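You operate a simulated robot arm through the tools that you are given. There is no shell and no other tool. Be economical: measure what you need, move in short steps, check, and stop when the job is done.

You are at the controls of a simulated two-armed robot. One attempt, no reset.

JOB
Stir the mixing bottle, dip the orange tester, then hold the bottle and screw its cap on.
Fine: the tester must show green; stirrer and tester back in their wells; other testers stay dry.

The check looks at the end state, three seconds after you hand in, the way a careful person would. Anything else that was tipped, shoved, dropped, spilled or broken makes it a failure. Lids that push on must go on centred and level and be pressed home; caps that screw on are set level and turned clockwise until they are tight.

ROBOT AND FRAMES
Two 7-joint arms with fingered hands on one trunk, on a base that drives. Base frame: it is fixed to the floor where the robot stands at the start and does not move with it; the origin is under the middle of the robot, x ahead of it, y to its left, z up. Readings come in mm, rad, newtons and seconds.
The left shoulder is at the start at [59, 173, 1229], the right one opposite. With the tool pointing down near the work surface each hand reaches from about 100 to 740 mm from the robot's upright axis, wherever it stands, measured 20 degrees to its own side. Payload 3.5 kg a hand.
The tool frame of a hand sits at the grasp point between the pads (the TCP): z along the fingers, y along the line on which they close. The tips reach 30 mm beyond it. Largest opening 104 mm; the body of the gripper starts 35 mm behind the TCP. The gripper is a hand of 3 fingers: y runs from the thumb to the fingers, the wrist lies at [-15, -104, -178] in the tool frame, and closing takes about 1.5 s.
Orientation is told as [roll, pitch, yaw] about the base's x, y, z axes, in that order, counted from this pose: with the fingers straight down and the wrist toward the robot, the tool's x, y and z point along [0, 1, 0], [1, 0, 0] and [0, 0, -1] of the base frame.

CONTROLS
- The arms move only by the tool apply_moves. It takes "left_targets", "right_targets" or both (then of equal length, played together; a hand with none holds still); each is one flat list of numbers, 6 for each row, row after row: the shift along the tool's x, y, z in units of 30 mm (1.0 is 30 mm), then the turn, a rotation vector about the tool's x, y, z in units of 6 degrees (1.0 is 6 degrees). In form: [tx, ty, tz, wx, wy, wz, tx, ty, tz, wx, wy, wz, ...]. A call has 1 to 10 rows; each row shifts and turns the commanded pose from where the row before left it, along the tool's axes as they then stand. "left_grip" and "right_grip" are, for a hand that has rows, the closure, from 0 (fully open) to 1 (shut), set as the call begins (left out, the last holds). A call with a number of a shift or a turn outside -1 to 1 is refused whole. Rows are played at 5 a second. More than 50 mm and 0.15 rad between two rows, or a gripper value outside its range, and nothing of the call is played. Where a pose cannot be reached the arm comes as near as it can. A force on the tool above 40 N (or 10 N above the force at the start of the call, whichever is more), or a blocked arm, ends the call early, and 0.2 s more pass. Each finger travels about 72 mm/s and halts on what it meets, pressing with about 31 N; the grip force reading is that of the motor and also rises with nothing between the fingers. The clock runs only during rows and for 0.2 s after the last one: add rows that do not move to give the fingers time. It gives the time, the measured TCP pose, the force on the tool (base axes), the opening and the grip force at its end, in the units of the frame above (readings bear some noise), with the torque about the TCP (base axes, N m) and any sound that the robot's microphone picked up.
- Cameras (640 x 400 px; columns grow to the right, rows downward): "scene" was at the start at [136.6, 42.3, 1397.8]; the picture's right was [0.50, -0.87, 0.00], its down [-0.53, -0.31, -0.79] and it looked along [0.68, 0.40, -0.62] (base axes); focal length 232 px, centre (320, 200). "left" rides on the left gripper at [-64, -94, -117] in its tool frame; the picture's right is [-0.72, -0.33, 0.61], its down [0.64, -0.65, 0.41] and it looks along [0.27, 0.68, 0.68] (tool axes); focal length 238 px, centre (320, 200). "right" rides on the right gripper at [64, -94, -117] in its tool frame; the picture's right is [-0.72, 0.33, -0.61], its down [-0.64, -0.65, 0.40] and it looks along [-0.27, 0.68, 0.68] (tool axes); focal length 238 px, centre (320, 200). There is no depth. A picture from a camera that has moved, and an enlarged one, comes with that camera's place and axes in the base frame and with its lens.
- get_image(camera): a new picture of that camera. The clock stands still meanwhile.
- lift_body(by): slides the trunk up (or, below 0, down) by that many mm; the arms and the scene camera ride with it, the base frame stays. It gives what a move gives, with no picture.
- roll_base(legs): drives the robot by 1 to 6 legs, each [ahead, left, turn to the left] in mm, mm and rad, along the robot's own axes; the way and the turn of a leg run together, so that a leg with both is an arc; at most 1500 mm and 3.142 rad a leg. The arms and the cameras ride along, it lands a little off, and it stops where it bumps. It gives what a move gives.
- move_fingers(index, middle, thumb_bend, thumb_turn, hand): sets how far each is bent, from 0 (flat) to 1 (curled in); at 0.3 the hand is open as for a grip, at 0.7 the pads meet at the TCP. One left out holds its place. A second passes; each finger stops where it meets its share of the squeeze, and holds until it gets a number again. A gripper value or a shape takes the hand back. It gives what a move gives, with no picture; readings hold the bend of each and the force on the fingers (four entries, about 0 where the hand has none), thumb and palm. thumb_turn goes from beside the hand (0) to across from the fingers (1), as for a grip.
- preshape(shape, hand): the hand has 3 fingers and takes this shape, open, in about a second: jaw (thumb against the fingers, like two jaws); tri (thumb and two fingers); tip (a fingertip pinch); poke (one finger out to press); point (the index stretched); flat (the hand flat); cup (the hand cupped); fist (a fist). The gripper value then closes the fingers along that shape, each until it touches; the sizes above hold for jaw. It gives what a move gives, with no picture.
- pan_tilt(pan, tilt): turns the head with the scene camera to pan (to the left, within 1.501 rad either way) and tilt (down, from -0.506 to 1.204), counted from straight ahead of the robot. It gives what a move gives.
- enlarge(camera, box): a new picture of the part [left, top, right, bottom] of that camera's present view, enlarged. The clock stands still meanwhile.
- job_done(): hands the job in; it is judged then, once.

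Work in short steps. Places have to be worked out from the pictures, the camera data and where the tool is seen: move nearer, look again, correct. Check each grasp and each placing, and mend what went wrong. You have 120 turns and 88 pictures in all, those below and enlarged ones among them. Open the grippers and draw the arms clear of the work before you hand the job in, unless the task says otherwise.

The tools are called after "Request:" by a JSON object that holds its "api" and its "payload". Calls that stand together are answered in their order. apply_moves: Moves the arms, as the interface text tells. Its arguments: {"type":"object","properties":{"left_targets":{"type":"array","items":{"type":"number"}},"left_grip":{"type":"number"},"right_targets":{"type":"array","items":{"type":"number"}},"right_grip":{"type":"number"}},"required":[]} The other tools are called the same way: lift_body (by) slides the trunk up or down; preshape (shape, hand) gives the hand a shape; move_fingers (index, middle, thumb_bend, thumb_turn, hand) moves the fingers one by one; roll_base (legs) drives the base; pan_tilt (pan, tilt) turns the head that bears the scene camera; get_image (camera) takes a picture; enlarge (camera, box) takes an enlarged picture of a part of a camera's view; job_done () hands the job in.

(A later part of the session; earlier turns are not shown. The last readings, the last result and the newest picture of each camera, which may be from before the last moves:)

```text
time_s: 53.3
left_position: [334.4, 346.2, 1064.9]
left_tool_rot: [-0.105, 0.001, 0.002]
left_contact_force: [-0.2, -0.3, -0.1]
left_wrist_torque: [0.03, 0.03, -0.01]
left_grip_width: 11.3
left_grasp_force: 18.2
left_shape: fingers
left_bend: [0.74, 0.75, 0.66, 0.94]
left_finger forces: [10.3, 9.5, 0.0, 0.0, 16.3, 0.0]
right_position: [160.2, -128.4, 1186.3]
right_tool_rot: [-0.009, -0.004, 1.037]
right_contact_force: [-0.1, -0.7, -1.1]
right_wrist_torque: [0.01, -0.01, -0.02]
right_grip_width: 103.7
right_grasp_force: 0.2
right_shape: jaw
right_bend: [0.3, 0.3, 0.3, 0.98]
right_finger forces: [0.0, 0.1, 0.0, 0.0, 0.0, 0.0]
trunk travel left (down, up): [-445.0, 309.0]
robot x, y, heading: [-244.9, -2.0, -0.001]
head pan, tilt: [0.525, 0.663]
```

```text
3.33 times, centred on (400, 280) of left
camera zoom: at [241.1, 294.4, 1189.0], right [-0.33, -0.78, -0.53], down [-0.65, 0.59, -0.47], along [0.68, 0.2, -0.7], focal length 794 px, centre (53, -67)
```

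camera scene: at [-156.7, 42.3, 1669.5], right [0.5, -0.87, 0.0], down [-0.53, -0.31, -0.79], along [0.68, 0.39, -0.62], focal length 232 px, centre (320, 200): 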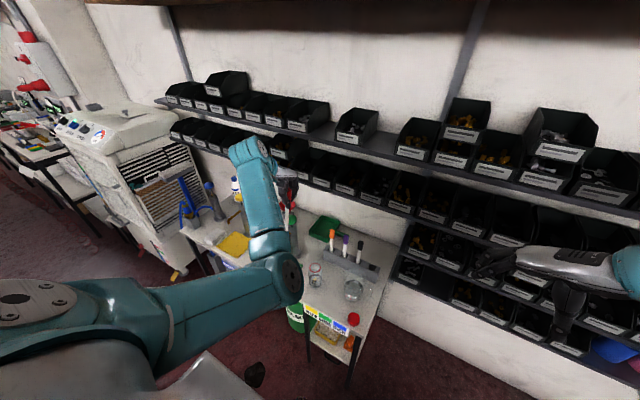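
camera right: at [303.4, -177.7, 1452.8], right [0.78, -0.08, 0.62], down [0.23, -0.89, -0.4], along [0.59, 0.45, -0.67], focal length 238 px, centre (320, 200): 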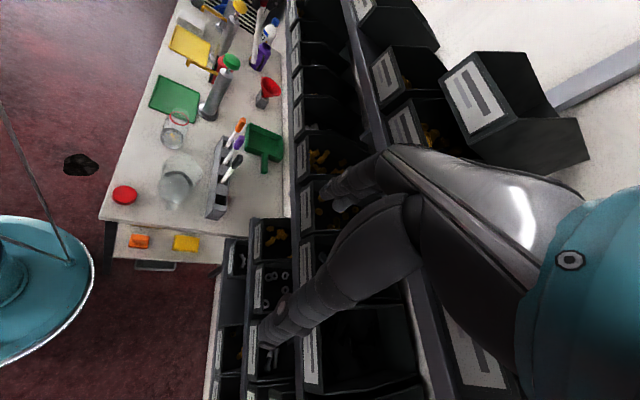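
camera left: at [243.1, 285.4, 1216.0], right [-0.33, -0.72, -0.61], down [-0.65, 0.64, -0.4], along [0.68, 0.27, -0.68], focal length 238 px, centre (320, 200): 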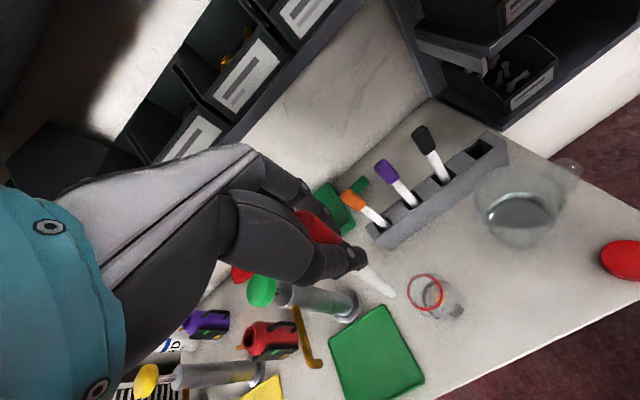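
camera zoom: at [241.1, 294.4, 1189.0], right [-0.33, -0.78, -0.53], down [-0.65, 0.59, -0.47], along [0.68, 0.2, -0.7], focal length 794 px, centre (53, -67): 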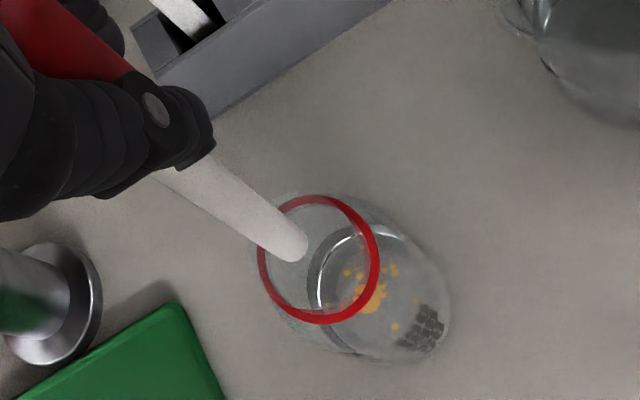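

The tip is centred over the ring (within ~2 mm). I lower 118 mm straight down into the bottle.

Request:
{"api": "apply_moves", "payload": {"left_targets": [0.104, 0.02, 0.985, 0, 0, 0, 0.104, 0.02, 0.985, 0, 0, 0, 0.104, 0, 0.985, 0, 0, 0, 0.104, 0, 0.985, 0, 0, 0, 0, 0, 0, 0, 0, 0]}}

Request:
{"api": "enlarge", "payload": {"camera": "scene", "box": [280, 200, 350, 280]}}

Request:
{"api": "enlarge", "payload": {"camera": "left", "box": [320, 180, 470, 320]}}

```text
time_s: 54.5
left_position: [334.3, 347.0, 947.3]
left_tool_rot: [-0.105, 0.0, 0.001]
left_contact_force: [-1.2, 0.3, -0.5]
left_wrist_torque: [-0.01, 0.01, 0.04]
left_grip_width: 11.3
left_grasp_force: 18.7
left_shape: fingers
left_bend: [0.74, 0.75, 0.66, 0.94]
left_finger forces: [10.3, 9.8, 0.0, 0.0, 16.3, 0.0]
right_position: [160.8, -128.7, 1185.8]
right_tool_rot: [-0.01, -0.005, 1.038]
right_contact_force: [-0.1, -1.2, 0.5]
right_wrist_torque: [0.02, 0.0, -0.02]
right_grip_width: 103.5
right_grasp_force: 0.0
right_shape: jaw
right_bend: [0.3, 0.3, 0.3, 0.98]
right_finger forces: [0.0, 0.2, 0.0, 0.0, 0.1, 0.0]
trunk travel left (down, up): [-445.0, 309.0]
robot x, y, heading: [-247.4, 1.9, -0.008]
head pan, tilt: [0.525, 0.663]
```

```text
5.00 times, centred on (315, 240) of scene
camera zoom: at [-140.5, 42.3, 1518.9], right [0.5, -0.87, 0.0], down [-0.53, -0.31, -0.79], along [0.68, 0.39, -0.62], focal length 1157 px, centre (345, 0)
```

zoom: 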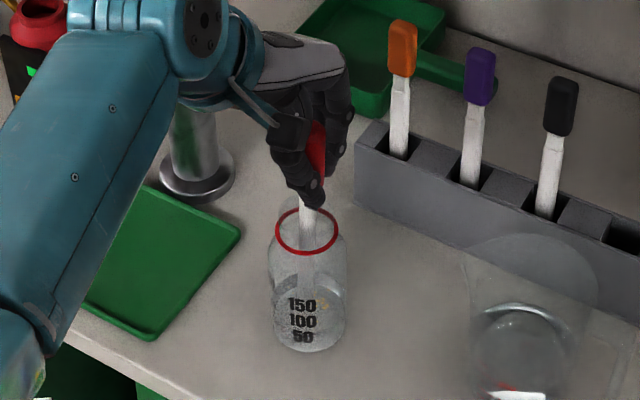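

```text
2.86 times, centred on (395, 250) of left
camera zoom: at [240.4, 295.2, 1069.5], right [-0.33, -0.78, -0.53], down [-0.65, 0.59, -0.47], along [0.68, 0.2, -0.7], focal length 681 px, centre (106, 57)
```

zoom: 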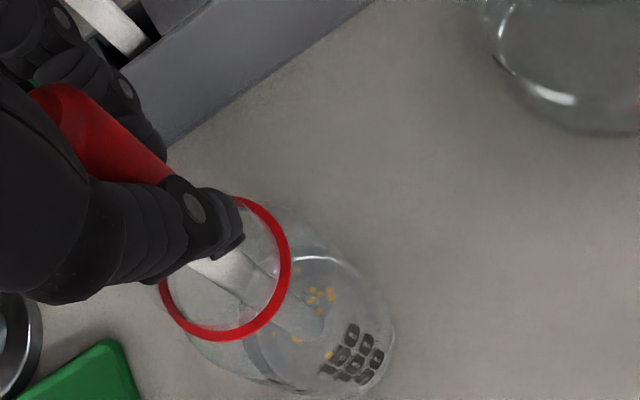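

No contact, stick is inside. I lower 8 mm more so the tip is well in the liquid, then stir circles of 9 mm radius.

Request:
{"api": "apply_moves", "payload": {"left_targets": [0.03, 0, 0.27, 0, 0, 0, 0, 0.3, 0, 0, 0, 0, 0.212, -0.088, 0, 0, 0, 0, 0.088, -0.212, 0, 0, 0, 0, -0.088, -0.212, 0, 0, 0, 0, -0.212, -0.088, 0, 0, 0, 0, -0.212, 0.088, 0, 0, 0, 0, -0.088, 0.212, 0, 0, 0, 0, 0.088, 0.212, 0, 0, 0, 0, 0.212, 0.088, 0, 0, 0, 0]}}

Request:
{"api": "apply_moves", "payload": {"left_targets": [0.212, -0.088, 0, 0, 0, 0, 0.088, -0.212, 0, 0, 0, 0, -0.088, -0.212, 0, 0, 0, 0, -0.212, -0.088, 0, 0, 0, 0, -0.212, 0.088, 0, 0, 0, 0, -0.088, 0.212, 0, 0, 0, 0, 0.088, 0.212, 0, 0, 0, 0, 0.212, 0.088, 0, 0, 0, 0]}}

Request:
{"api": "apply_moves", "payload": {"left_targets": [0.212, -0.088, 0, 0, 0, 0, 0.088, -0.212, 0, 0, 0, 0, -0.088, -0.212, 0, 0, 0, 0, -0.212, -0.088, 0, 0, 0, 0, -0.212, 0.088, 0, 0, 0, 0, -0.088, 0.212, 0, 0, 0, 0, 0.088, 0.212, 0, 0, 0, 0, 0.212, 0.088, 0, 0, 0, 0]}}

Request:
{"api": "enlarge", "payload": {"camera": "scene", "box": [280, 200, 350, 280]}}

```text
time_s: 56.7
left_position: [346.9, 346.2, 937.2]
left_tool_rot: [-0.104, 0.002, 0.003]
left_contact_force: [1.0, 0.4, -0.5]
left_wrist_torque: [0.0, 0.03, -0.01]
left_grip_width: 11.2
left_grasp_force: 18.9
left_shape: fingers
left_bend: [0.74, 0.75, 0.66, 0.94]
left_finger forces: [10.3, 10.1, 0.0, 0.1, 16.4, 0.0]
right_position: [160.1, -129.4, 1185.1]
right_tool_rot: [-0.011, -0.003, 1.037]
right_contact_force: [0.3, 0.3, 0.7]
right_wrist_torque: [0.01, 0.0, 0.01]
right_grip_width: 103.6
right_grasp_force: 0.0
right_shape: jaw
right_bend: [0.3, 0.3, 0.3, 0.98]
right_finger forces: [0.0, 0.1, 0.1, 0.0, 0.0, 0.0]
trunk travel left (down, up): [-445.0, 309.0]
robot x, y, heading: [-246.8, 2.2, -0.007]
head pan, tilt: [0.525, 0.663]
```

```text
time_s: 58.5
left_position: [345.3, 347.2, 937.0]
left_tool_rot: [-0.104, 0.002, 0.001]
left_contact_force: [-0.1, 0.1, -0.9]
left_wrist_torque: [0.0, 0.02, -0.02]
left_grip_width: 11.1
left_grasp_force: 18.4
left_shape: fingers
left_bend: [0.74, 0.75, 0.66, 0.94]
left_finger forces: [10.4, 10.3, 0.0, 0.1, 16.4, 0.0]
right_position: [160.4, -129.7, 1186.5]
right_tool_rot: [-0.01, -0.004, 1.036]
right_contact_force: [-0.1, -0.2, -0.7]
right_wrist_torque: [0.03, 0.0, 0.02]
right_grip_width: 103.9
right_grasp_force: 0.0
right_shape: jaw
right_bend: [0.3, 0.3, 0.3, 0.98]
right_finger forces: [0.1, 0.1, 0.0, 0.0, 0.1, 0.0]
trunk travel left (down, up): [-445.0, 309.0]
robot x, y, heading: [-246.2, -2.2, -0.0]
head pan, tilt: [0.525, 0.663]
```

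```text
time_s: 60.3
left_position: [343.9, 346.2, 937.6]
left_tool_rot: [-0.105, 0.004, 0.002]
left_contact_force: [0.2, -1.1, -0.8]
left_wrist_torque: [-0.04, -0.02, 0.01]
left_grip_width: 10.8
left_grasp_force: 18.8
left_shape: fingers
left_bend: [0.74, 0.75, 0.66, 0.94]
left_finger forces: [10.2, 10.5, 0.0, 0.0, 16.4, 0.0]
right_position: [161.0, -128.2, 1186.6]
right_tool_rot: [-0.009, -0.006, 1.036]
right_contact_force: [-0.8, 1.0, -0.3]
right_wrist_torque: [0.02, 0.0, 0.0]
right_grip_width: 103.7
right_grasp_force: 0.0
right_shape: jaw
right_bend: [0.3, 0.3, 0.3, 0.98]
right_finger forces: [0.0, 0.0, 0.0, 0.0, 0.1, 0.0]
trunk travel left (down, up): [-445.0, 309.0]
robot x, y, heading: [-247.2, 0.9, -0.004]
head pan, tilt: [0.525, 0.663]
```

```text
5.00 times, centred on (315, 240) of scene
camera zoom: at [-140.3, 42.6, 1518.9], right [0.5, -0.87, 0.0], down [-0.53, -0.31, -0.79], along [0.68, 0.39, -0.62], focal length 1157 px, centre (345, 0)
```

zoom: 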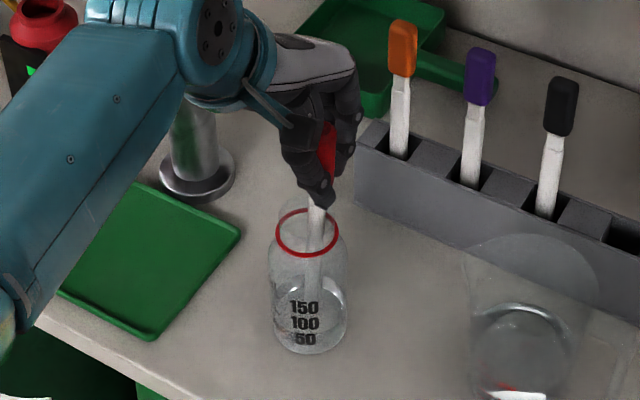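

Hardly any yellow is visible now. I stir two more circles to be sure.

Request:
{"api": "apply_moves", "payload": {"left_targets": [0.212, -0.088, 0, 0, 0, 0, 0.088, -0.212, 0, 0, 0, 0, -0.088, -0.212, 0, 0, 0, 0, -0.212, -0.088, 0, 0, 0, 0, -0.212, 0.088, 0, 0, 0, 0, -0.088, 0.212, 0, 0, 0, 0, 0.088, 0.212, 0, 0, 0, 0, 0.212, 0.088, 0, 0, 0, 0]}}

Request:
{"api": "apply_moves", "payload": {"left_targets": [0.212, -0.088, 0, 0, 0, 0, 0.088, -0.212, 0, 0, 0, 0, -0.088, -0.212, 0, 0, 0, 0, -0.212, -0.088, 0, 0, 0, 0, -0.212, 0.088, 0, 0, 0, 0, -0.088, 0.212, 0, 0, 0, 0, 0.088, 0.212, 0, 0, 0, 0, 0.212, 0.088, 0, 0, 0, 0, 0, -0.32, 0, 0, 0, 0, 0, 0, 0, 0, 0, 0]}}

Request:
{"api": "apply_moves", "payload": {"left_targets": [-0.104, 0, -0.985, 0, 0, 0, -0.104, 0, -0.985, 0, 0, 0, -0.104, 0, -0.985, 0, 0, 0, -0.104, 0, -0.985, 0, 0, 0, -0.104, 0, -0.985, 0, 0, 0, 0, 0, 0, 0, 0, 0]}}

Request:
{"api": "enlarge", "payload": {"camera": "left", "box": [330, 220, 470, 340]}}

```text
time_s: 62.1
left_position: [345.1, 345.0, 936.3]
left_tool_rot: [-0.105, 0.001, 0.004]
left_contact_force: [-0.9, -0.7, -0.2]
left_wrist_torque: [-0.01, -0.01, -0.01]
left_grip_width: 10.8
left_grasp_force: 18.6
left_shape: fingers
left_bend: [0.74, 0.75, 0.66, 0.94]
left_finger forces: [10.4, 10.6, 0.0, 0.0, 16.5, 0.1]
right_position: [159.9, -128.9, 1186.0]
right_tool_rot: [-0.01, -0.005, 1.036]
right_contact_force: [0.2, -0.5, -0.4]
right_wrist_torque: [-0.02, -0.03, 0.04]
right_grip_width: 103.8
right_grasp_force: 0.0
right_shape: jaw
right_bend: [0.3, 0.3, 0.3, 0.98]
right_finger forces: [0.0, 0.1, 0.1, 0.0, 0.0, 0.1]
trunk travel left (down, up): [-445.0, 309.0]
robot x, y, heading: [-246.1, -2.2, -0.005]
head pan, tilt: [0.525, 0.663]
```

```text
time_s: 64.3
left_position: [335.3, 346.3, 937.6]
left_tool_rot: [-0.105, 0.002, 0.002]
left_contact_force: [0.0, -0.4, 0.1]
left_wrist_torque: [0.02, -0.03, 0.0]
left_grip_width: 11.1
left_grasp_force: 18.8
left_shape: fingers
left_bend: [0.74, 0.75, 0.67, 0.94]
left_finger forces: [10.3, 10.9, 0.0, 0.0, 16.3, 0.1]
right_position: [160.4, -128.2, 1186.2]
right_tool_rot: [-0.009, -0.005, 1.037]
right_contact_force: [-0.2, 0.3, -0.9]
right_wrist_torque: [-0.01, 0.0, -0.04]
right_grip_width: 103.8
right_grasp_force: 0.1
right_shape: jaw
right_bend: [0.3, 0.3, 0.3, 0.98]
right_finger forces: [0.0, 0.0, 0.0, 0.0, 0.0, 0.0]
trunk travel left (down, up): [-445.0, 309.0]
robot x, y, heading: [-245.7, -0.3, -0.006]
head pan, tilt: [0.525, 0.663]
```

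```text
time_s: 65.7
left_position: [335.6, 346.3, 1086.1]
left_tool_rot: [-0.106, 0.003, 0.001]
left_contact_force: [0.6, -0.2, -0.3]
left_wrist_torque: [0.01, 0.01, -0.01]
left_grip_width: 10.9
left_grasp_force: 18.8
left_shape: fingers
left_bend: [0.74, 0.75, 0.67, 0.93]
left_finger forces: [10.1, 10.6, 0.0, 0.0, 16.3, 0.1]
right_position: [160.8, -128.1, 1186.7]
right_tool_rot: [-0.01, -0.005, 1.036]
right_contact_force: [0.4, -0.2, 0.6]
right_wrist_torque: [-0.02, 0.01, -0.01]
right_grip_width: 103.7
right_grasp_force: 0.0
right_shape: jaw
right_bend: [0.3, 0.3, 0.3, 0.98]
right_finger forces: [0.1, 0.0, 0.0, 0.1, 0.1, 0.1]
trunk travel left (down, up): [-445.0, 309.0]
robot x, y, heading: [-246.2, 0.1, -0.004]
head pan, tilt: [0.525, 0.663]
```

```text
3.33 times, centred on (400, 280) of left
camera zoom: at [241.1, 294.1, 1209.3], right [-0.33, -0.78, -0.53], down [-0.66, 0.59, -0.47], along [0.68, 0.2, -0.7], focal length 794 px, centre (53, -67)
```

zoom: 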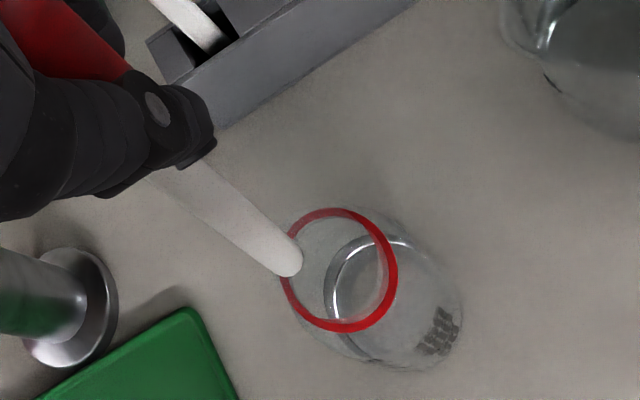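

All granules are dissolved. I move the stirrer right (y→150) clear above the jug, then drive the base forward 120 mm so the arm reaches the rack.

Request:
{"api": "apply_moves", "payload": {"left_targets": [-0.93, 0, 0, 0, 0, 0, -0.93, 0, 0, 0, 0, 0, -0.93, 0, 0, 0, 0, 0, -0.93, 0, 0, 0, 0, 0, -0.93, 0, 0, 0, 0, 0, -0.93, 0, 0, 0, 0, 0, -0.93, 0, 0, 0, 0, 0, 0, 0, 0, 0, 0, 0]}}

Request:
{"api": "roll_base", "payload": {"legs": [[120, 0, 0]]}}

Request:
{"api": "get_image", "payload": {"camera": "scene"}}

Request:
{"api": "enlarge", "payload": {"camera": "left", "box": [320, 160, 480, 320]}}

```text
time_s: 67.5
left_position: [338.6, 154.2, 1105.9]
left_tool_rot: [-0.104, 0.003, 0.002]
left_contact_force: [-0.1, 0.4, -0.4]
left_wrist_torque: [0.02, 0.01, -0.02]
left_grip_width: 10.9
left_grasp_force: 18.8
left_shape: fingers
left_bend: [0.74, 0.75, 0.67, 0.93]
left_finger forces: [10.2, 10.7, 0.0, 0.0, 16.2, 0.1]
right_position: [160.6, -127.6, 1186.1]
right_tool_rot: [-0.009, -0.006, 1.039]
right_contact_force: [0.1, -0.3, 0.0]
right_wrist_torque: [0.02, 0.03, 0.0]
right_grip_width: 104.0
right_grasp_force: 0.1
right_shape: jaw
right_bend: [0.3, 0.3, 0.3, 0.98]
right_finger forces: [0.0, 0.0, 0.0, 0.1, 0.1, 0.1]
trunk travel left (down, up): [-445.0, 309.0]
robot x, y, heading: [-248.9, -0.2, -0.001]
head pan, tilt: [0.525, 0.663]
```

```text
time_s: 68.7
left_position: [459.7, 151.9, 1105.1]
left_tool_rot: [-0.106, 0.002, 0.002]
left_contact_force: [-0.1, 0.7, 0.3]
left_wrist_torque: [0.02, -0.01, 0.0]
left_grip_width: 10.7
left_grasp_force: 18.8
left_shape: fingers
left_bend: [0.74, 0.75, 0.67, 0.93]
left_finger forces: [10.1, 10.8, 0.1, 0.0, 16.3, 0.0]
right_position: [281.5, -130.0, 1185.7]
right_tool_rot: [-0.012, -0.005, 1.037]
right_contact_force: [0.0, -0.1, 0.3]
right_wrist_torque: [0.0, 0.01, -0.01]
right_grip_width: 103.8
right_grasp_force: 0.0
right_shape: jaw
right_bend: [0.3, 0.3, 0.3, 0.98]
right_finger forces: [0.0, 0.1, 0.0, 0.0, 0.0, 0.0]
trunk travel left (down, up): [-445.0, 309.0]
robot x, y, heading: [-125.8, -5.1, -0.006]
head pan, tilt: [0.525, 0.663]
```

```text
29 pictures are left
camera scene: at [-18.9, 41.9, 1518.9], right [0.5, -0.87, 0.0], down [-0.53, -0.31, -0.79], along [0.68, 0.39, -0.62], focal length 232 px, centre (320, 200)
```

scene: 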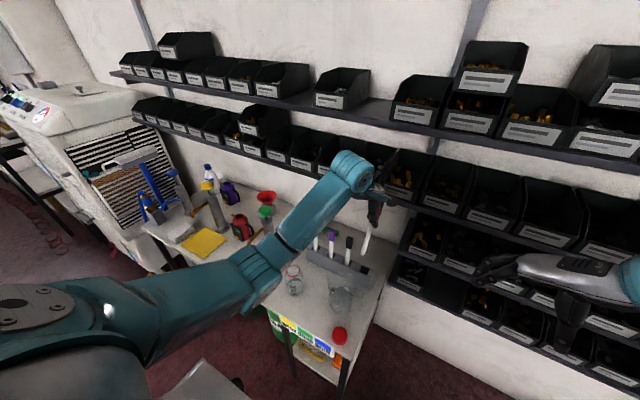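

```text
2.50 times, centred on (400, 240) of left
camera zoom: at [365.9, 101.0, 1227.9], right [-0.33, -0.78, -0.53], down [-0.65, 0.59, -0.47], along [0.68, 0.2, -0.7], focal length 596 px, centre (120, 100)
```

zoom: 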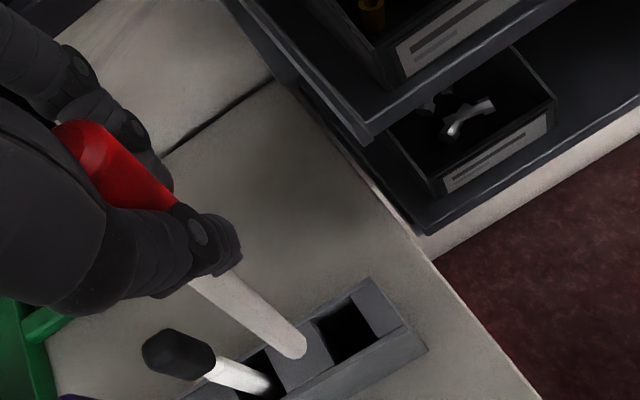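

I re‑straighten the stick slightly and move over the well (484, 152), lowering until the tip is ~35 mm above the rack.

Request:
{"api": "apply_moves", "payload": {"left_targets": [0, 0.4, 0, -0.45, -0.4, 0, 0, 0.4, 0, 0, 0, 0, 0.147, -0.047, 0.98, 0, 0, 0, 0.147, -0.047, 0.98, 0, 0, 0, 0.147, -0.047, 0.98, 0, 0, 0, 0, 0, 0, 0, 0, 0]}}

Request:
{"api": "enlarge", "payload": {"camera": "left", "box": [320, 180, 460, 320]}}

Request:
{"api": "enlarge", "payload": {"camera": "scene", "box": [320, 170, 420, 270]}}

```text
time_s: 70.1
left_position: [484.3, 155.9, 1016.0]
left_tool_rot: [-0.148, -0.044, 0.005]
left_contact_force: [-0.7, 1.1, 0.1]
left_wrist_torque: [-0.01, 0.01, -0.01]
left_grip_width: 10.8
left_grasp_force: 18.4
left_shape: fingers
left_bend: [0.74, 0.75, 0.67, 0.93]
left_finger forces: [9.9, 10.8, 0.0, 0.0, 16.2, 0.0]
right_position: [281.2, -129.9, 1185.1]
right_tool_rot: [-0.011, -0.003, 1.038]
right_contact_force: [-0.4, 0.1, 0.6]
right_wrist_torque: [-0.01, 0.03, -0.01]
right_grip_width: 103.9
right_grasp_force: 0.1
right_shape: jaw
right_bend: [0.3, 0.3, 0.3, 0.98]
right_finger forces: [0.0, 0.1, 0.0, 0.0, 0.0, 0.1]
trunk travel left (down, up): [-445.0, 309.0]
robot x, y, heading: [-126.2, 0.3, -0.002]
head pan, tilt: [0.525, 0.663]
```

```text
2.86 times, centred on (390, 250) of left
camera zoom: at [384.9, 108.4, 1136.8], right [-0.3, -0.8, -0.52], down [-0.63, 0.57, -0.52], along [0.71, 0.17, -0.68], focal length 681 px, centre (120, 57)
```

zoom: 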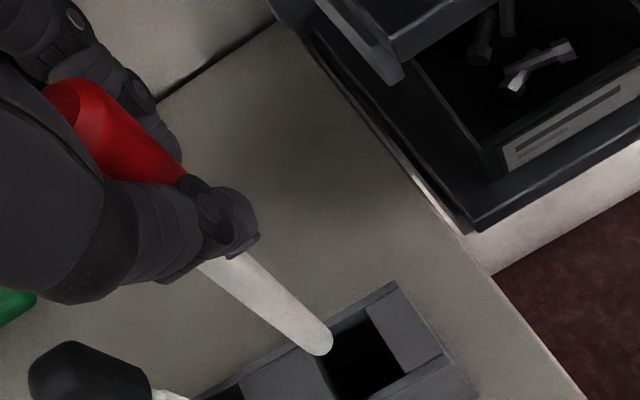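

```text
4.00 times, centred on (370, 220) of scene
camera zoom: at [-19.7, 41.9, 1518.9], right [0.5, -0.87, 0.0], down [-0.53, -0.31, -0.79], along [0.68, 0.39, -0.62], focal length 926 px, centre (120, 120)
```

zoom: 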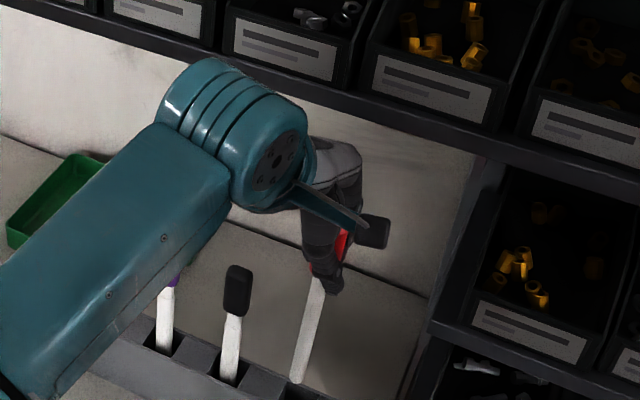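

Tip at (486, 156, 835); the well centre is ~3 mm nearer and ~8 mm to −y. I shift and lower 45 mm so the tip just enters, then check.

Request:
{"api": "apply_moves", "payload": {"left_targets": [-0.27, -0.1, 0, 0, 0, 0, 0.11, -0.035, 0.74, 0, 0, 0, 0.11, -0.035, 0.74, 0, 0, 0, 0, 0, 0, 0, 0, 0]}}

Request:
{"api": "enlarge", "payload": {"camera": "left", "box": [320, 180, 460, 320]}}

```text
time_s: 71.1
left_position: [477.8, 146.7, 972.6]
left_tool_rot: [-0.148, -0.045, 0.007]
left_contact_force: [1.2, -0.7, 0.3]
left_wrist_torque: [0.0, 0.02, 0.03]
left_grip_width: 10.9
left_grasp_force: 17.8
left_shape: fingers
left_bend: [0.74, 0.75, 0.67, 0.93]
left_finger forces: [9.9, 11.0, 0.0, 0.1, 16.2, 0.1]
right_position: [281.2, -128.9, 1186.7]
right_tool_rot: [-0.008, -0.005, 1.037]
right_contact_force: [0.0, -0.7, 0.4]
right_wrist_torque: [-0.02, -0.02, -0.01]
right_grip_width: 103.7
right_grasp_force: 0.0
right_shape: jaw
right_bend: [0.3, 0.3, 0.3, 0.98]
right_finger forces: [0.0, 0.0, 0.1, 0.0, 0.0, 0.1]
trunk travel left (down, up): [-445.0, 309.0]
robot x, y, heading: [-126.5, 0.3, -0.004]
head pan, tilt: [0.525, 0.663]
```

```text
2.86 times, centred on (390, 250) of left
camera zoom: at [378.8, 99.1, 1094.0], right [-0.3, -0.8, -0.52], down [-0.63, 0.57, -0.52], along [0.71, 0.17, -0.68], focal length 681 px, centre (120, 57)
```

zoom: 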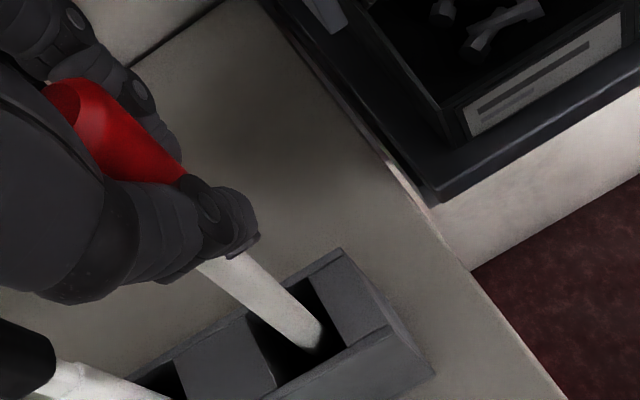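

The tip is inside the well. I lower 30 mm more.

Request:
{"api": "apply_moves", "payload": {"left_targets": [0.055, 0.05, 0.37, 0, 0, 0, 0.055, 0.05, 0.37, 0, 0, 0, 0.04, 0, 0.27, 0, 0, 0, 0, 0, 0, 0, 0, 0]}}

```text
time_s: 72.1
left_position: [483.8, 144.9, 942.0]
left_tool_rot: [-0.147, -0.045, 0.007]
left_contact_force: [0.1, 0.0, -1.6]
left_wrist_torque: [-0.03, 0.04, -0.02]
left_grip_width: 10.4
left_grasp_force: 19.1
left_shape: fingers
left_bend: [0.74, 0.75, 0.67, 0.93]
left_finger forces: [9.9, 11.2, 0.0, 0.1, 16.1, 0.1]
right_position: [280.4, -129.7, 1185.8]
right_tool_rot: [-0.009, -0.005, 1.035]
right_contact_force: [-0.1, 0.7, 0.2]
right_wrist_torque: [0.04, -0.01, 0.01]
right_grip_width: 103.8
right_grasp_force: 0.1
right_shape: jaw
right_bend: [0.3, 0.3, 0.3, 0.98]
right_finger forces: [0.0, 0.0, 0.1, 0.0, 0.1, 0.1]
trunk travel left (down, up): [-445.0, 309.0]
robot x, y, heading: [-127.0, -3.6, -0.0]
head pan, tilt: [0.525, 0.663]
```

No contact yet; I keep lowering in small steps until it touches bottom.

Request:
{"api": "apply_moves", "payload": {"left_targets": [0.02, 0, 0.13, 0, 0, 0, 0.02, 0, 0.13, 0, 0, 0, 0.02, 0, 0.13, 0, 0, 0, 0, 0, 0, 0, 0, 0]}}

```text
time_s: 73.1
left_position: [484.8, 146.0, 929.9]
left_tool_rot: [-0.146, -0.045, 0.007]
left_contact_force: [1.2, -0.1, -0.9]
left_wrist_torque: [-0.01, 0.01, 0.02]
left_grip_width: 10.7
left_grasp_force: 18.2
left_shape: fingers
left_bend: [0.74, 0.75, 0.67, 0.93]
left_finger forces: [10.0, 11.2, 0.0, 0.0, 16.0, 0.0]
right_position: [280.3, -129.4, 1187.5]
right_tool_rot: [-0.01, -0.005, 1.036]
right_contact_force: [-0.2, 0.0, 0.1]
right_wrist_torque: [-0.05, 0.03, -0.01]
right_grip_width: 103.9
right_grasp_force: 0.0
right_shape: jaw
right_bend: [0.3, 0.3, 0.3, 0.98]
right_finger forces: [0.1, 0.0, 0.0, 0.0, 0.0, 0.0]
trunk travel left (down, up): [-445.0, 309.0]
robot x, y, heading: [-125.9, -2.3, -0.002]
head pan, tilt: [0.525, 0.663]
```

Still free; a few mm more.

Request:
{"api": "apply_moves", "payload": {"left_targets": [0.02, 0, 0.13, 0, 0, 0, 0.02, 0, 0.13, 0, 0, 0, 0, 0, 0, 0, 0, 0]}}

Request:
{"api": "enlarge", "payload": {"camera": "left", "box": [300, 160, 460, 320]}}

```text
time_s: 73.9
left_position: [486.7, 145.0, 926.0]
left_tool_rot: [-0.147, -0.053, 0.006]
left_contact_force: [-0.1, -0.4, 15.4]
left_wrist_torque: [-0.14, 0.1, -0.03]
left_grip_width: 9.8
left_grasp_force: 19.8
left_shape: fingers
left_bend: [0.75, 0.76, 0.68, 0.93]
left_finger forces: [11.5, 11.1, 0.1, 0.1, 17.2, 0.0]
right_position: [278.7, -130.2, 1186.9]
right_tool_rot: [-0.012, -0.005, 1.036]
right_contact_force: [0.2, 0.1, -0.5]
right_wrist_torque: [-0.02, -0.03, 0.0]
right_grip_width: 103.7
right_grasp_force: 0.1
right_shape: jaw
right_bend: [0.3, 0.3, 0.3, 0.98]
right_finger forces: [0.1, 0.0, 0.0, 0.1, 0.0, 0.1]
trunk travel left (down, up): [-445.0, 309.0]
robot x, y, heading: [-125.6, -2.6, -0.004]
head pan, tilt: [0.525, 0.663]
```

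```text
2.50 times, centred on (380, 240) of left
camera zoom: at [386.5, 97.6, 1045.2], right [-0.29, -0.8, -0.52], down [-0.63, 0.57, -0.53], along [0.72, 0.17, -0.67], focal length 596 px, centre (170, 100)
```

zoom: 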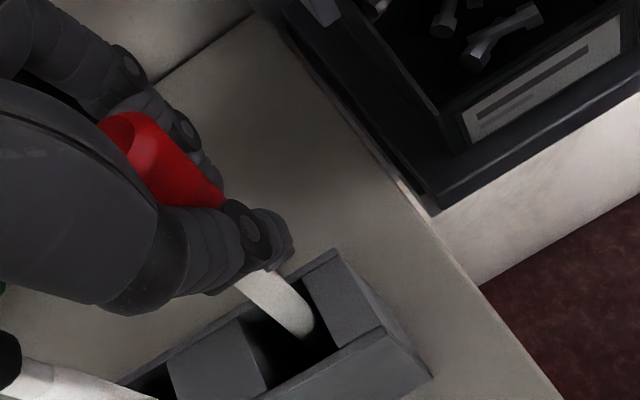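

Bottom reached (15 N). I release and back the hand off straight along its axis.

Request:
{"api": "apply_moves", "payload": {"left_targets": [0, 0, -0.05, 0, 0, 0, 0, 0, 0, 0, 0, 0]}}

Request:
{"api": "move_fingers", "payload": {"hand": "left", "index": 0.3, "middle": 0.3, "thumb_bend": 0.3}}

Request:
{"api": "apply_moves", "payload": {"left_targets": [0, 0, -1, 0, 0, 0, 0, 0, -1, 0, 0, 0, 0, 0, -1, 0, 0, 0, 0, 0, -1, 0, 0, 0, 0, 0, 0, 0.45, 0.7, 0, 0, 0, 0, 0, 0.7, 0]}}

Request:
{"api": "enlarge", "payload": {"camera": "scene", "box": [310, 190, 410, 290]}}

```text
time_s: 74.5
left_position: [484.6, 145.1, 925.3]
left_tool_rot: [-0.145, -0.049, 0.006]
left_contact_force: [0.3, -0.7, 16.6]
left_wrist_torque: [-0.13, 0.04, -0.03]
left_grip_width: 9.7
left_grasp_force: 20.9
left_shape: fingers
left_bend: [0.75, 0.76, 0.68, 0.93]
left_finger forces: [12.2, 11.4, 0.0, 0.0, 17.8, 0.0]
right_position: [278.8, -129.1, 1185.8]
right_tool_rot: [-0.011, -0.006, 1.036]
right_contact_force: [0.7, 0.3, 0.3]
right_wrist_torque: [0.0, -0.01, -0.04]
right_grip_width: 103.6
right_grasp_force: 0.0
right_shape: jaw
right_bend: [0.3, 0.3, 0.3, 0.98]
right_finger forces: [0.0, 0.0, 0.0, 0.0, 0.1, 0.1]
trunk travel left (down, up): [-445.0, 309.0]
robot x, y, heading: [-128.5, 0.1, 0.002]
head pan, tilt: [0.525, 0.663]
```

```text
time_s: 75.5
left_position: [484.7, 145.0, 923.9]
left_tool_rot: [-0.147, -0.042, 0.008]
left_contact_force: [-0.5, -0.2, 0.6]
left_wrist_torque: [0.0, 0.0, 0.01]
left_grip_width: 102.5
left_grasp_force: 0.0
left_shape: fingers
left_bend: [0.3, 0.3, 0.3, 0.97]
left_finger forces: [0.1, 0.0, 0.1, 0.1, 0.1, 0.0]
right_position: [280.9, -129.8, 1185.7]
right_tool_rot: [-0.01, -0.007, 1.036]
right_contact_force: [0.5, -0.7, -0.7]
right_wrist_torque: [-0.01, -0.03, 0.02]
right_grip_width: 103.6
right_grasp_force: 0.1
right_shape: jaw
right_bend: [0.3, 0.3, 0.3, 0.98]
right_finger forces: [0.0, 0.0, 0.0, 0.0, 0.1, 0.0]
trunk travel left (down, up): [-445.0, 309.0]
robot x, y, heading: [-127.6, -0.8, -0.005]
head pan, tilt: [0.525, 0.663]
```

```text
time_s: 76.9
left_position: [477.9, 163.3, 1042.2]
left_tool_rot: [0.002, 0.004, 0.002]
left_contact_force: [-0.1, -0.4, 0.1]
left_wrist_torque: [0.01, -0.01, -0.01]
left_grip_width: 102.8
left_grasp_force: 0.1
left_shape: fingers
left_bend: [0.3, 0.3, 0.3, 0.97]
left_finger forces: [0.0, 0.0, 0.1, 0.0, 0.0, 0.1]
right_position: [280.6, -130.2, 1186.5]
right_tool_rot: [-0.01, -0.006, 1.037]
right_contact_force: [0.0, -0.6, -0.9]
right_wrist_torque: [-0.01, -0.01, 0.03]
right_grip_width: 103.9
right_grasp_force: 0.1
right_shape: jaw
right_bend: [0.3, 0.3, 0.3, 0.98]
right_finger forces: [0.1, 0.1, 0.1, 0.0, 0.1, 0.1]
trunk travel left (down, up): [-445.0, 309.0]
robot x, y, heading: [-123.8, 0.9, 0.0]
head pan, tilt: [0.525, 0.663]
```

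```text
4.00 times, centred on (360, 240) of scene
camera zoom: at [-20.0, 41.8, 1518.9], right [0.5, -0.87, 0.0], down [-0.53, -0.31, -0.79], along [0.68, 0.39, -0.62], focal length 926 px, centre (160, 40)
```

zoom: 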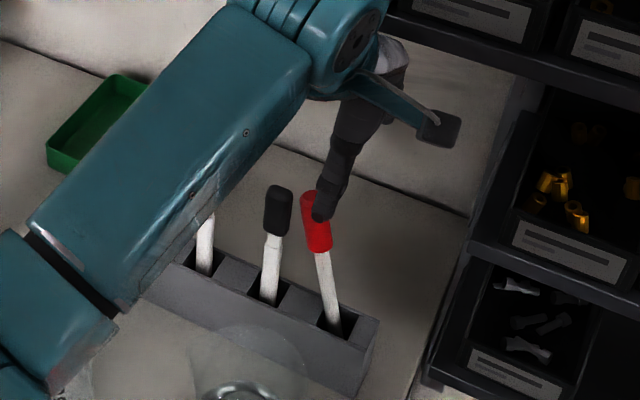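

The stirrer is back in its well. Now the orange tester: I estimate its head at (480, 351, 925). I move above it, staying high over the other heads.

Request:
{"api": "apply_moves", "payload": {"left_targets": [0.9, 0, -0.2, 0, 0, 0, 0.9, 0, 0, 0, 0, 0, 0.9, 0, 0, 0, 0, 0, 0.9, 0, 0, 0, 0, 0, 0.9, 0, 0, 0, 0, 0, 0.9, 0, 0, 0, 0, 0, 0.87, 0.07, 0, 0, 0, 0, 0, 0, 0, 0, 0, 0]}}

Request:
{"api": "enlarge", "payload": {"camera": "left", "box": [260, 160, 440, 330]}}

```text
time_s: 78.7
left_position: [480.8, 352.0, 1048.6]
left_tool_rot: [0.001, 0.002, 0.001]
left_contact_force: [0.2, -0.5, -0.6]
left_wrist_torque: [0.01, 0.0, 0.03]
left_grip_width: 102.8
left_grasp_force: 0.7
left_shape: fingers
left_bend: [0.3, 0.3, 0.3, 0.97]
left_finger forces: [0.1, 1.0, 0.0, 0.0, 0.0, 0.0]
right_position: [281.0, -129.8, 1186.1]
right_tool_rot: [-0.011, -0.005, 1.037]
right_contact_force: [0.1, -0.2, -0.2]
right_wrist_torque: [0.02, -0.04, -0.01]
right_grip_width: 103.6
right_grasp_force: 0.1
right_shape: jaw
right_bend: [0.3, 0.3, 0.3, 0.98]
right_finger forces: [0.0, 0.0, 0.1, 0.0, 0.0, 0.1]
trunk travel left (down, up): [-445.0, 309.0]
robot x, y, heading: [-127.0, -2.1, -0.004]
head pan, tilt: [0.525, 0.663]
```

```text
2.35 times, centred on (350, 245) of left
camera zoom: at [387.0, 287.3, 1166.0], right [-0.33, -0.72, -0.61], down [-0.66, 0.64, -0.4], along [0.68, 0.27, -0.68], focal length 561 px, centre (249, 94)
```

zoom: 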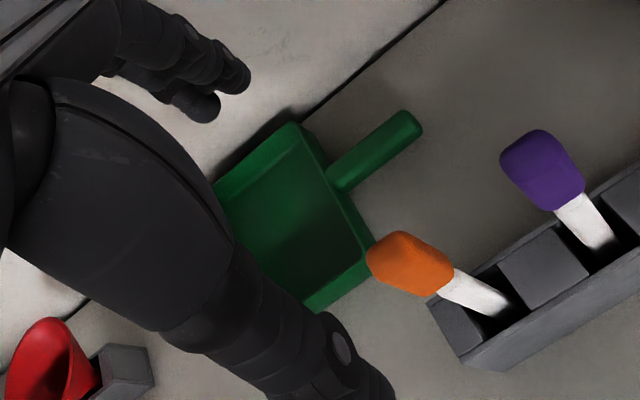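

Orange head is at about (482, 350, 925) and upright. I descend around it with the fingers then half bent as a cradle.

Request:
{"api": "apply_moves", "payload": {"left_targets": [-0.07, 0.04, 1, 0, 0, 0, 0, 0, 1, 0, 0, 0, 0, 0, 1, 0, 0, 0, 0, 0, 1, 0, 0, 0, 0, 0, 0, 0, 0, 0]}}

Request:
{"api": "move_fingers", "payload": {"hand": "left", "index": 0.52, "middle": 0.52}}

Request:
{"api": "enlarge", "payload": {"camera": "left", "box": [240, 140, 440, 340]}}

```text
time_s: 79.9
left_position: [482.6, 351.1, 929.3]
left_tool_rot: [0.002, 0.002, 0.002]
left_contact_force: [-0.8, -0.4, 0.1]
left_wrist_torque: [-0.01, 0.02, 0.02]
left_grip_width: 102.8
left_grasp_force: 0.1
left_shape: fingers
left_bend: [0.3, 0.3, 0.3, 0.97]
left_finger forces: [0.0, 0.1, 0.0, 0.0, 0.0, 0.1]
right_position: [281.1, -128.5, 1186.7]
right_tool_rot: [-0.01, -0.007, 1.037]
right_contact_force: [-0.2, 0.0, 0.4]
right_wrist_torque: [-0.02, 0.02, 0.02]
right_grip_width: 103.3
right_grasp_force: 0.1
right_shape: jaw
right_bend: [0.3, 0.3, 0.3, 0.98]
right_finger forces: [0.0, 0.0, 0.0, 0.0, 0.0, 0.1]
trunk travel left (down, up): [-445.0, 309.0]
robot x, y, heading: [-125.9, 0.9, -0.008]
head pan, tilt: [0.525, 0.663]
```

```text
time_s: 80.9
left_position: [482.6, 350.6, 929.9]
left_tool_rot: [0.001, 0.0, 0.001]
left_contact_force: [-0.5, -1.1, 0.3]
left_wrist_torque: [0.0, -0.01, 0.0]
left_grip_width: 75.3
left_grasp_force: 0.1
left_shape: fingers
left_bend: [0.52, 0.52, 0.3, 0.97]
left_finger forces: [0.0, 0.0, 0.0, 0.1, 0.0, 0.0]
right_position: [280.7, -130.2, 1186.9]
right_tool_rot: [-0.012, -0.006, 1.037]
right_contact_force: [0.3, -0.7, 0.2]
right_wrist_torque: [0.0, 0.02, -0.02]
right_grip_width: 103.5
right_grasp_force: 0.0
right_shape: jaw
right_bend: [0.3, 0.3, 0.3, 0.98]
right_finger forces: [0.0, 0.0, 0.0, 0.0, 0.0, 0.0]
trunk travel left (down, up): [-445.0, 309.0]
robot x, y, heading: [-125.3, 0.6, -0.004]
head pan, tilt: [0.525, 0.663]
```

```text
2.00 times, centred on (340, 240) of left
camera zoom: at [389.5, 285.6, 1046.1], right [-0.33, -0.72, -0.61], down [-0.65, 0.64, -0.4], along [0.68, 0.27, -0.68], focal length 477 px, centre (280, 120)
```

zoom: 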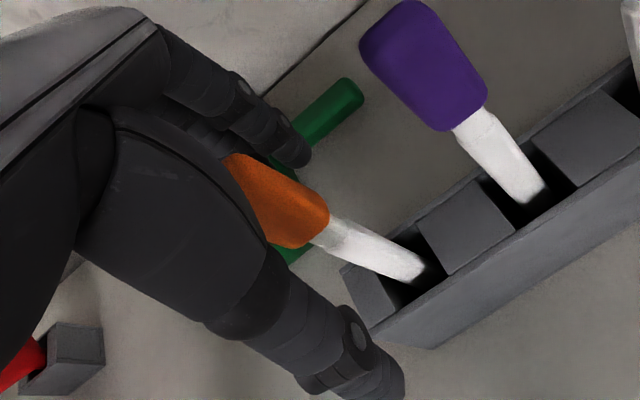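

The tester is nearly centred (~2 mm to +y). I correct, go 4 mm lower, and close in two stages.

Request:
{"api": "apply_moves", "payload": {"left_targets": [0.06, 0, 0.13, 0, 0, 0, 0, 0, 0, 0, 0, 0]}}

Request:
{"api": "move_fingers", "payload": {"hand": "left", "index": 0.62, "middle": 0.62, "thumb_bend": 0.6}}

Request:
{"api": "move_fingers", "payload": {"hand": "left", "index": 0.72, "middle": 0.72, "thumb_bend": 0.72}}

```text
time_s: 81.5
left_position: [481.3, 349.2, 926.3]
left_tool_rot: [0.0, 0.001, 0.002]
left_contact_force: [-0.8, -0.6, -0.7]
left_wrist_torque: [-0.02, -0.03, 0.0]
left_grip_width: 75.3
left_grasp_force: 0.0
left_shape: fingers
left_bend: [0.52, 0.52, 0.3, 0.97]
left_finger forces: [0.1, 0.0, 0.0, 0.0, 0.0, 0.1]
right_position: [280.3, -128.4, 1185.7]
right_tool_rot: [-0.011, -0.006, 1.036]
right_contact_force: [-0.4, 0.7, 0.0]
right_wrist_torque: [-0.02, -0.01, -0.02]
right_grip_width: 103.7
right_grasp_force: 0.0
right_shape: jaw
right_bend: [0.3, 0.3, 0.3, 0.98]
right_finger forces: [0.0, 0.0, 0.0, 0.1, 0.0, 0.0]
trunk travel left (down, up): [-445.0, 309.0]
robot x, y, heading: [-124.5, 1.1, -0.006]
head pan, tilt: [0.525, 0.663]
```

```text
time_s: 82.5
left_position: [483.0, 351.1, 926.2]
left_tool_rot: [0.0, 0.001, 0.002]
left_contact_force: [-0.3, -0.4, 0.0]
left_wrist_torque: [0.0, 0.01, 0.01]
left_grip_width: 24.2
left_grasp_force: 0.0
left_shape: fingers
left_bend: [0.62, 0.62, 0.6, 0.97]
left_finger forces: [0.1, 0.1, 0.0, 0.0, 0.0, 0.1]
right_position: [281.7, -129.5, 1187.0]
right_tool_rot: [-0.01, -0.005, 1.037]
right_contact_force: [-0.7, -0.3, 0.5]
right_wrist_torque: [-0.01, 0.01, 0.01]
right_grip_width: 103.7
right_grasp_force: 0.1
right_shape: jaw
right_bend: [0.3, 0.3, 0.3, 0.98]
right_finger forces: [0.1, 0.1, 0.0, 0.0, 0.0, 0.0]
trunk travel left (down, up): [-445.0, 309.0]
robot x, y, heading: [-127.3, -3.0, -0.008]
head pan, tilt: [0.525, 0.663]
```

```text
time_s: 83.5
left_position: [482.5, 350.6, 925.3]
left_tool_rot: [0.0, 0.002, 0.002]
left_contact_force: [-0.5, 0.4, -1.3]
left_wrist_torque: [0.0, 0.03, -0.04]
left_grip_width: 8.6
left_grasp_force: 7.4
left_shape: fingers
left_bend: [0.71, 0.71, 0.66, 0.97]
left_finger forces: [4.7, 2.3, 0.1, 0.1, 7.2, 0.0]
right_position: [280.9, -129.9, 1185.5]
right_tool_rot: [-0.01, -0.005, 1.038]
right_contact_force: [-0.1, -0.4, 0.9]
right_wrist_torque: [-0.02, -0.03, 0.0]
right_grip_width: 103.7
right_grasp_force: 0.1
right_shape: jaw
right_bend: [0.3, 0.3, 0.3, 0.98]
right_finger forces: [0.0, 0.1, 0.1, 0.0, 0.0, 0.1]
trunk travel left (down, up): [-445.0, 309.0]
robot x, y, heading: [-128.6, 0.6, -0.004]
head pan, tilt: [0.525, 0.663]
```

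All three digits touch. I firm up and lift the tester out, then look.

Request:
{"api": "move_fingers", "payload": {"hand": "left", "index": 0.77, "middle": 0.77, "thumb_bend": 0.77}}

Request:
{"api": "apply_moves", "payload": {"left_targets": [0, 0, -0.7, 0, 0, 0, 0, 0, -0.9, 0, 0, 0, 0, 0, -1, 0, 0, 0, 0, 0, -1, 0, 0, 0, 0, 0, -1, 0, 0, 0, 0, 0, -1, 0, 0, 0, 0, 0, 0, 0, 0, 0]}}

Request:
{"api": "enlarge", "payload": {"camera": "left", "box": [240, 140, 480, 380]}}

```text
time_s: 84.5
left_position: [481.4, 350.8, 926.0]
left_tool_rot: [0.0, 0.0, 0.001]
left_contact_force: [-0.5, -0.7, -1.1]
left_wrist_torque: [-0.07, -0.01, 0.04]
left_grip_width: 4.0
left_grasp_force: 16.6
left_shape: fingers
left_bend: [0.76, 0.75, 0.68, 0.96]
left_finger forces: [12.2, 5.5, 0.0, 0.0, 14.7, 0.1]
right_position: [280.6, -128.6, 1186.0]
right_tool_rot: [-0.011, -0.006, 1.037]
right_contact_force: [-0.9, 1.6, -0.2]
right_wrist_torque: [0.0, 0.0, -0.03]
right_grip_width: 103.7
right_grasp_force: 0.1
right_shape: jaw
right_bend: [0.3, 0.3, 0.3, 0.98]
right_finger forces: [0.0, 0.1, 0.0, 0.0, 0.0, 0.0]
trunk travel left (down, up): [-445.0, 309.0]
robot x, y, heading: [-126.2, -2.5, 0.0]
head pan, tilt: [0.525, 0.663]
```

```text
time_s: 86.1
left_position: [481.4, 352.3, 1092.4]
left_tool_rot: [-0.002, 0.004, 0.002]
left_contact_force: [-0.4, 0.1, -0.3]
left_wrist_torque: [-0.01, 0.0, 0.0]
left_grip_width: 4.2
left_grasp_force: 15.7
left_shape: fingers
left_bend: [0.76, 0.76, 0.68, 0.96]
left_finger forces: [12.6, 4.0, 0.0, 0.1, 14.9, 0.0]
right_position: [281.1, -129.5, 1185.9]
right_tool_rot: [-0.011, -0.004, 1.036]
right_contact_force: [0.0, 0.0, -0.3]
right_wrist_torque: [0.0, -0.01, -0.03]
right_grip_width: 103.7
right_grasp_force: 0.1
right_shape: jaw
right_bend: [0.3, 0.3, 0.3, 0.98]
right_finger forces: [0.0, 0.1, 0.1, 0.0, 0.0, 0.0]
trunk travel left (down, up): [-445.0, 309.0]
robot x, y, heading: [-126.6, -0.0, 0.001]
head pan, tilt: [0.525, 0.663]
```

```text
1.67 times, centred on (360, 260) of left
camera zoom: at [388.2, 287.1, 1209.9], right [-0.33, -0.72, -0.61], down [-0.65, 0.64, -0.4], along [0.68, 0.27, -0.68], focal length 397 px, centre (253, 100)
```

zoom: 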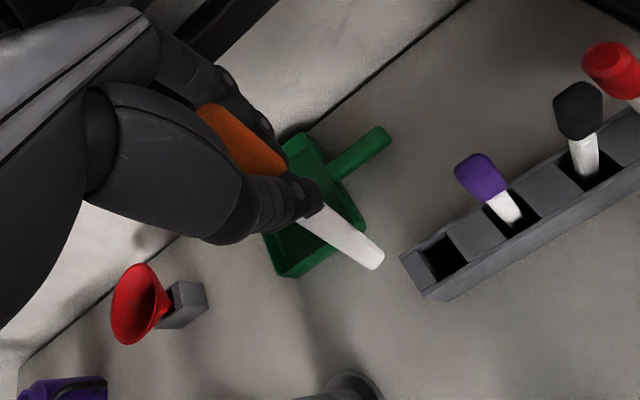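

The orange tester is held, leaning ~7° toward +y. I straighten it and carry it back over the bottle (335, 348).

Request:
{"api": "apply_moves", "payload": {"left_targets": [0, -0.98, 0, -0.1, -0.6, 0, 0, -0.98, 0, -0.1, -0.6, 0, 0, -0.98, 0, 0, 0, 0, 0, -0.98, 0, 0, 0, 0, -0.12, -0.96, 0, 0, 0, 0, 0, 0, 0, 0, 0, 0]}}

Request:
{"api": "enlarge", "payload": {"camera": "left", "box": [310, 200, 470, 340]}}

Request:
{"api": "enlarge", "payload": {"camera": "scene", "box": [220, 200, 340, 310]}}

```text
time_s: 87.5
left_position: [335.2, 347.0, 1090.0]
left_tool_rot: [-0.125, -0.017, 0.003]
left_contact_force: [0.2, 0.5, -0.5]
left_wrist_torque: [-0.04, -0.03, 0.0]
left_grip_width: 4.0
left_grasp_force: 15.2
left_shape: fingers
left_bend: [0.76, 0.76, 0.68, 0.96]
left_finger forces: [12.4, 3.7, 0.0, 0.1, 14.5, 0.1]
right_position: [281.1, -130.0, 1185.3]
right_tool_rot: [-0.012, -0.005, 1.036]
right_contact_force: [0.1, -0.2, -0.3]
right_wrist_torque: [0.02, 0.0, -0.01]
right_grip_width: 103.4
right_grasp_force: 0.1
right_shape: jaw
right_bend: [0.3, 0.3, 0.3, 0.98]
right_finger forces: [0.0, 0.0, 0.1, 0.0, 0.0, 0.1]
trunk travel left (down, up): [-445.0, 309.0]
robot x, y, heading: [-125.0, -2.4, -0.002]
head pan, tilt: [0.525, 0.663]
```

```text
2.86 times, centred on (390, 270) of left
camera zoom: at [239.6, 297.8, 1211.9], right [-0.31, -0.79, -0.52], down [-0.65, 0.58, -0.49], along [0.7, 0.18, -0.69], focal length 681 px, centre (120, 0)
```

zoom: 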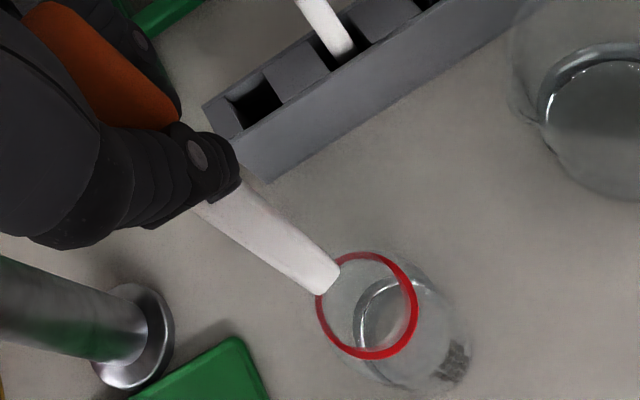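

```text
3.64 times, centred on (280, 255) of scene
camera zoom: at [-19.2, 41.9, 1518.9], right [0.5, -0.87, 0.0], down [-0.53, -0.31, -0.79], along [0.68, 0.39, -0.62], focal length 842 px, centre (466, 0)
```

zoom: 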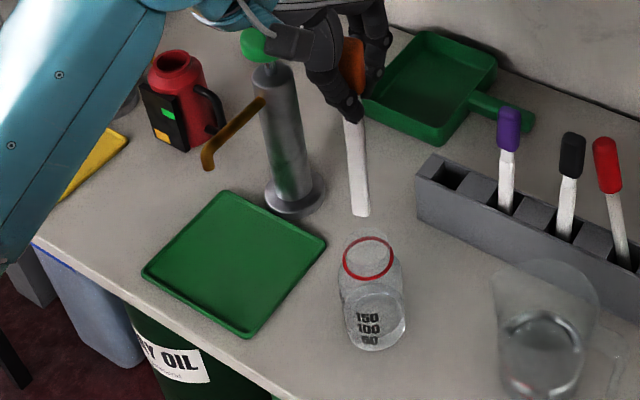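

Tip (330, 347), ring centre (337, 349). I shift +6/+2 mm and lower 80 mm so the tip enters the neck.

Request:
{"api": "apply_moves", "payload": {"left_targets": [0.07, 0.2, 0, 0, 0, 0, 0.11, -0.015, 0.883, 0, 0, 0, 0.11, -0.015, 0.883, 0, 0, 0, 0.11, -0.015, 0.883, 0, 0, 0, 0, 0, 0, 0, 0, 0]}}

Request:
{"api": "enlarge", "payload": {"camera": "left", "box": [310, 180, 470, 320]}}

```text
time_s: 88.7
left_position: [341.3, 349.2, 1011.9]
left_tool_rot: [-0.124, -0.02, 0.003]
left_contact_force: [0.4, -0.2, -0.2]
left_wrist_torque: [0.0, -0.01, -0.01]
left_grip_width: 3.7
left_grasp_force: 15.5
left_shape: fingers
left_bend: [0.76, 0.76, 0.68, 0.96]
left_finger forces: [12.4, 3.4, 0.1, 0.0, 14.5, 0.0]
right_position: [281.0, -128.6, 1186.3]
right_tool_rot: [-0.011, -0.005, 1.036]
right_contact_force: [0.2, -0.5, -0.5]
right_wrist_torque: [0.02, 0.01, -0.03]
right_grip_width: 103.9
right_grasp_force: 0.1
right_shape: jaw
right_bend: [0.3, 0.3, 0.3, 0.98]
right_finger forces: [0.0, 0.1, 0.0, 0.0, 0.0, 0.0]
trunk travel left (down, up): [-445.0, 309.0]
robot x, y, heading: [-124.3, 1.9, 0.002]
head pan, tilt: [0.525, 0.663]
```

```text
2.86 times, centred on (390, 250) of left
camera zoom: at [245.1, 299.7, 1133.8], right [-0.31, -0.79, -0.53], down [-0.65, 0.58, -0.49], along [0.7, 0.18, -0.69], focal length 681 px, centre (120, 57)
```

zoom: 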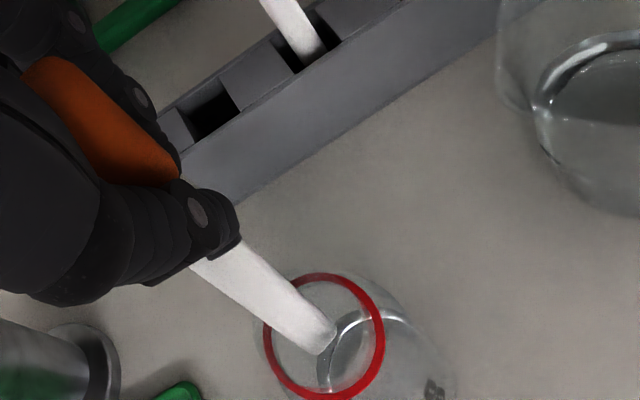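

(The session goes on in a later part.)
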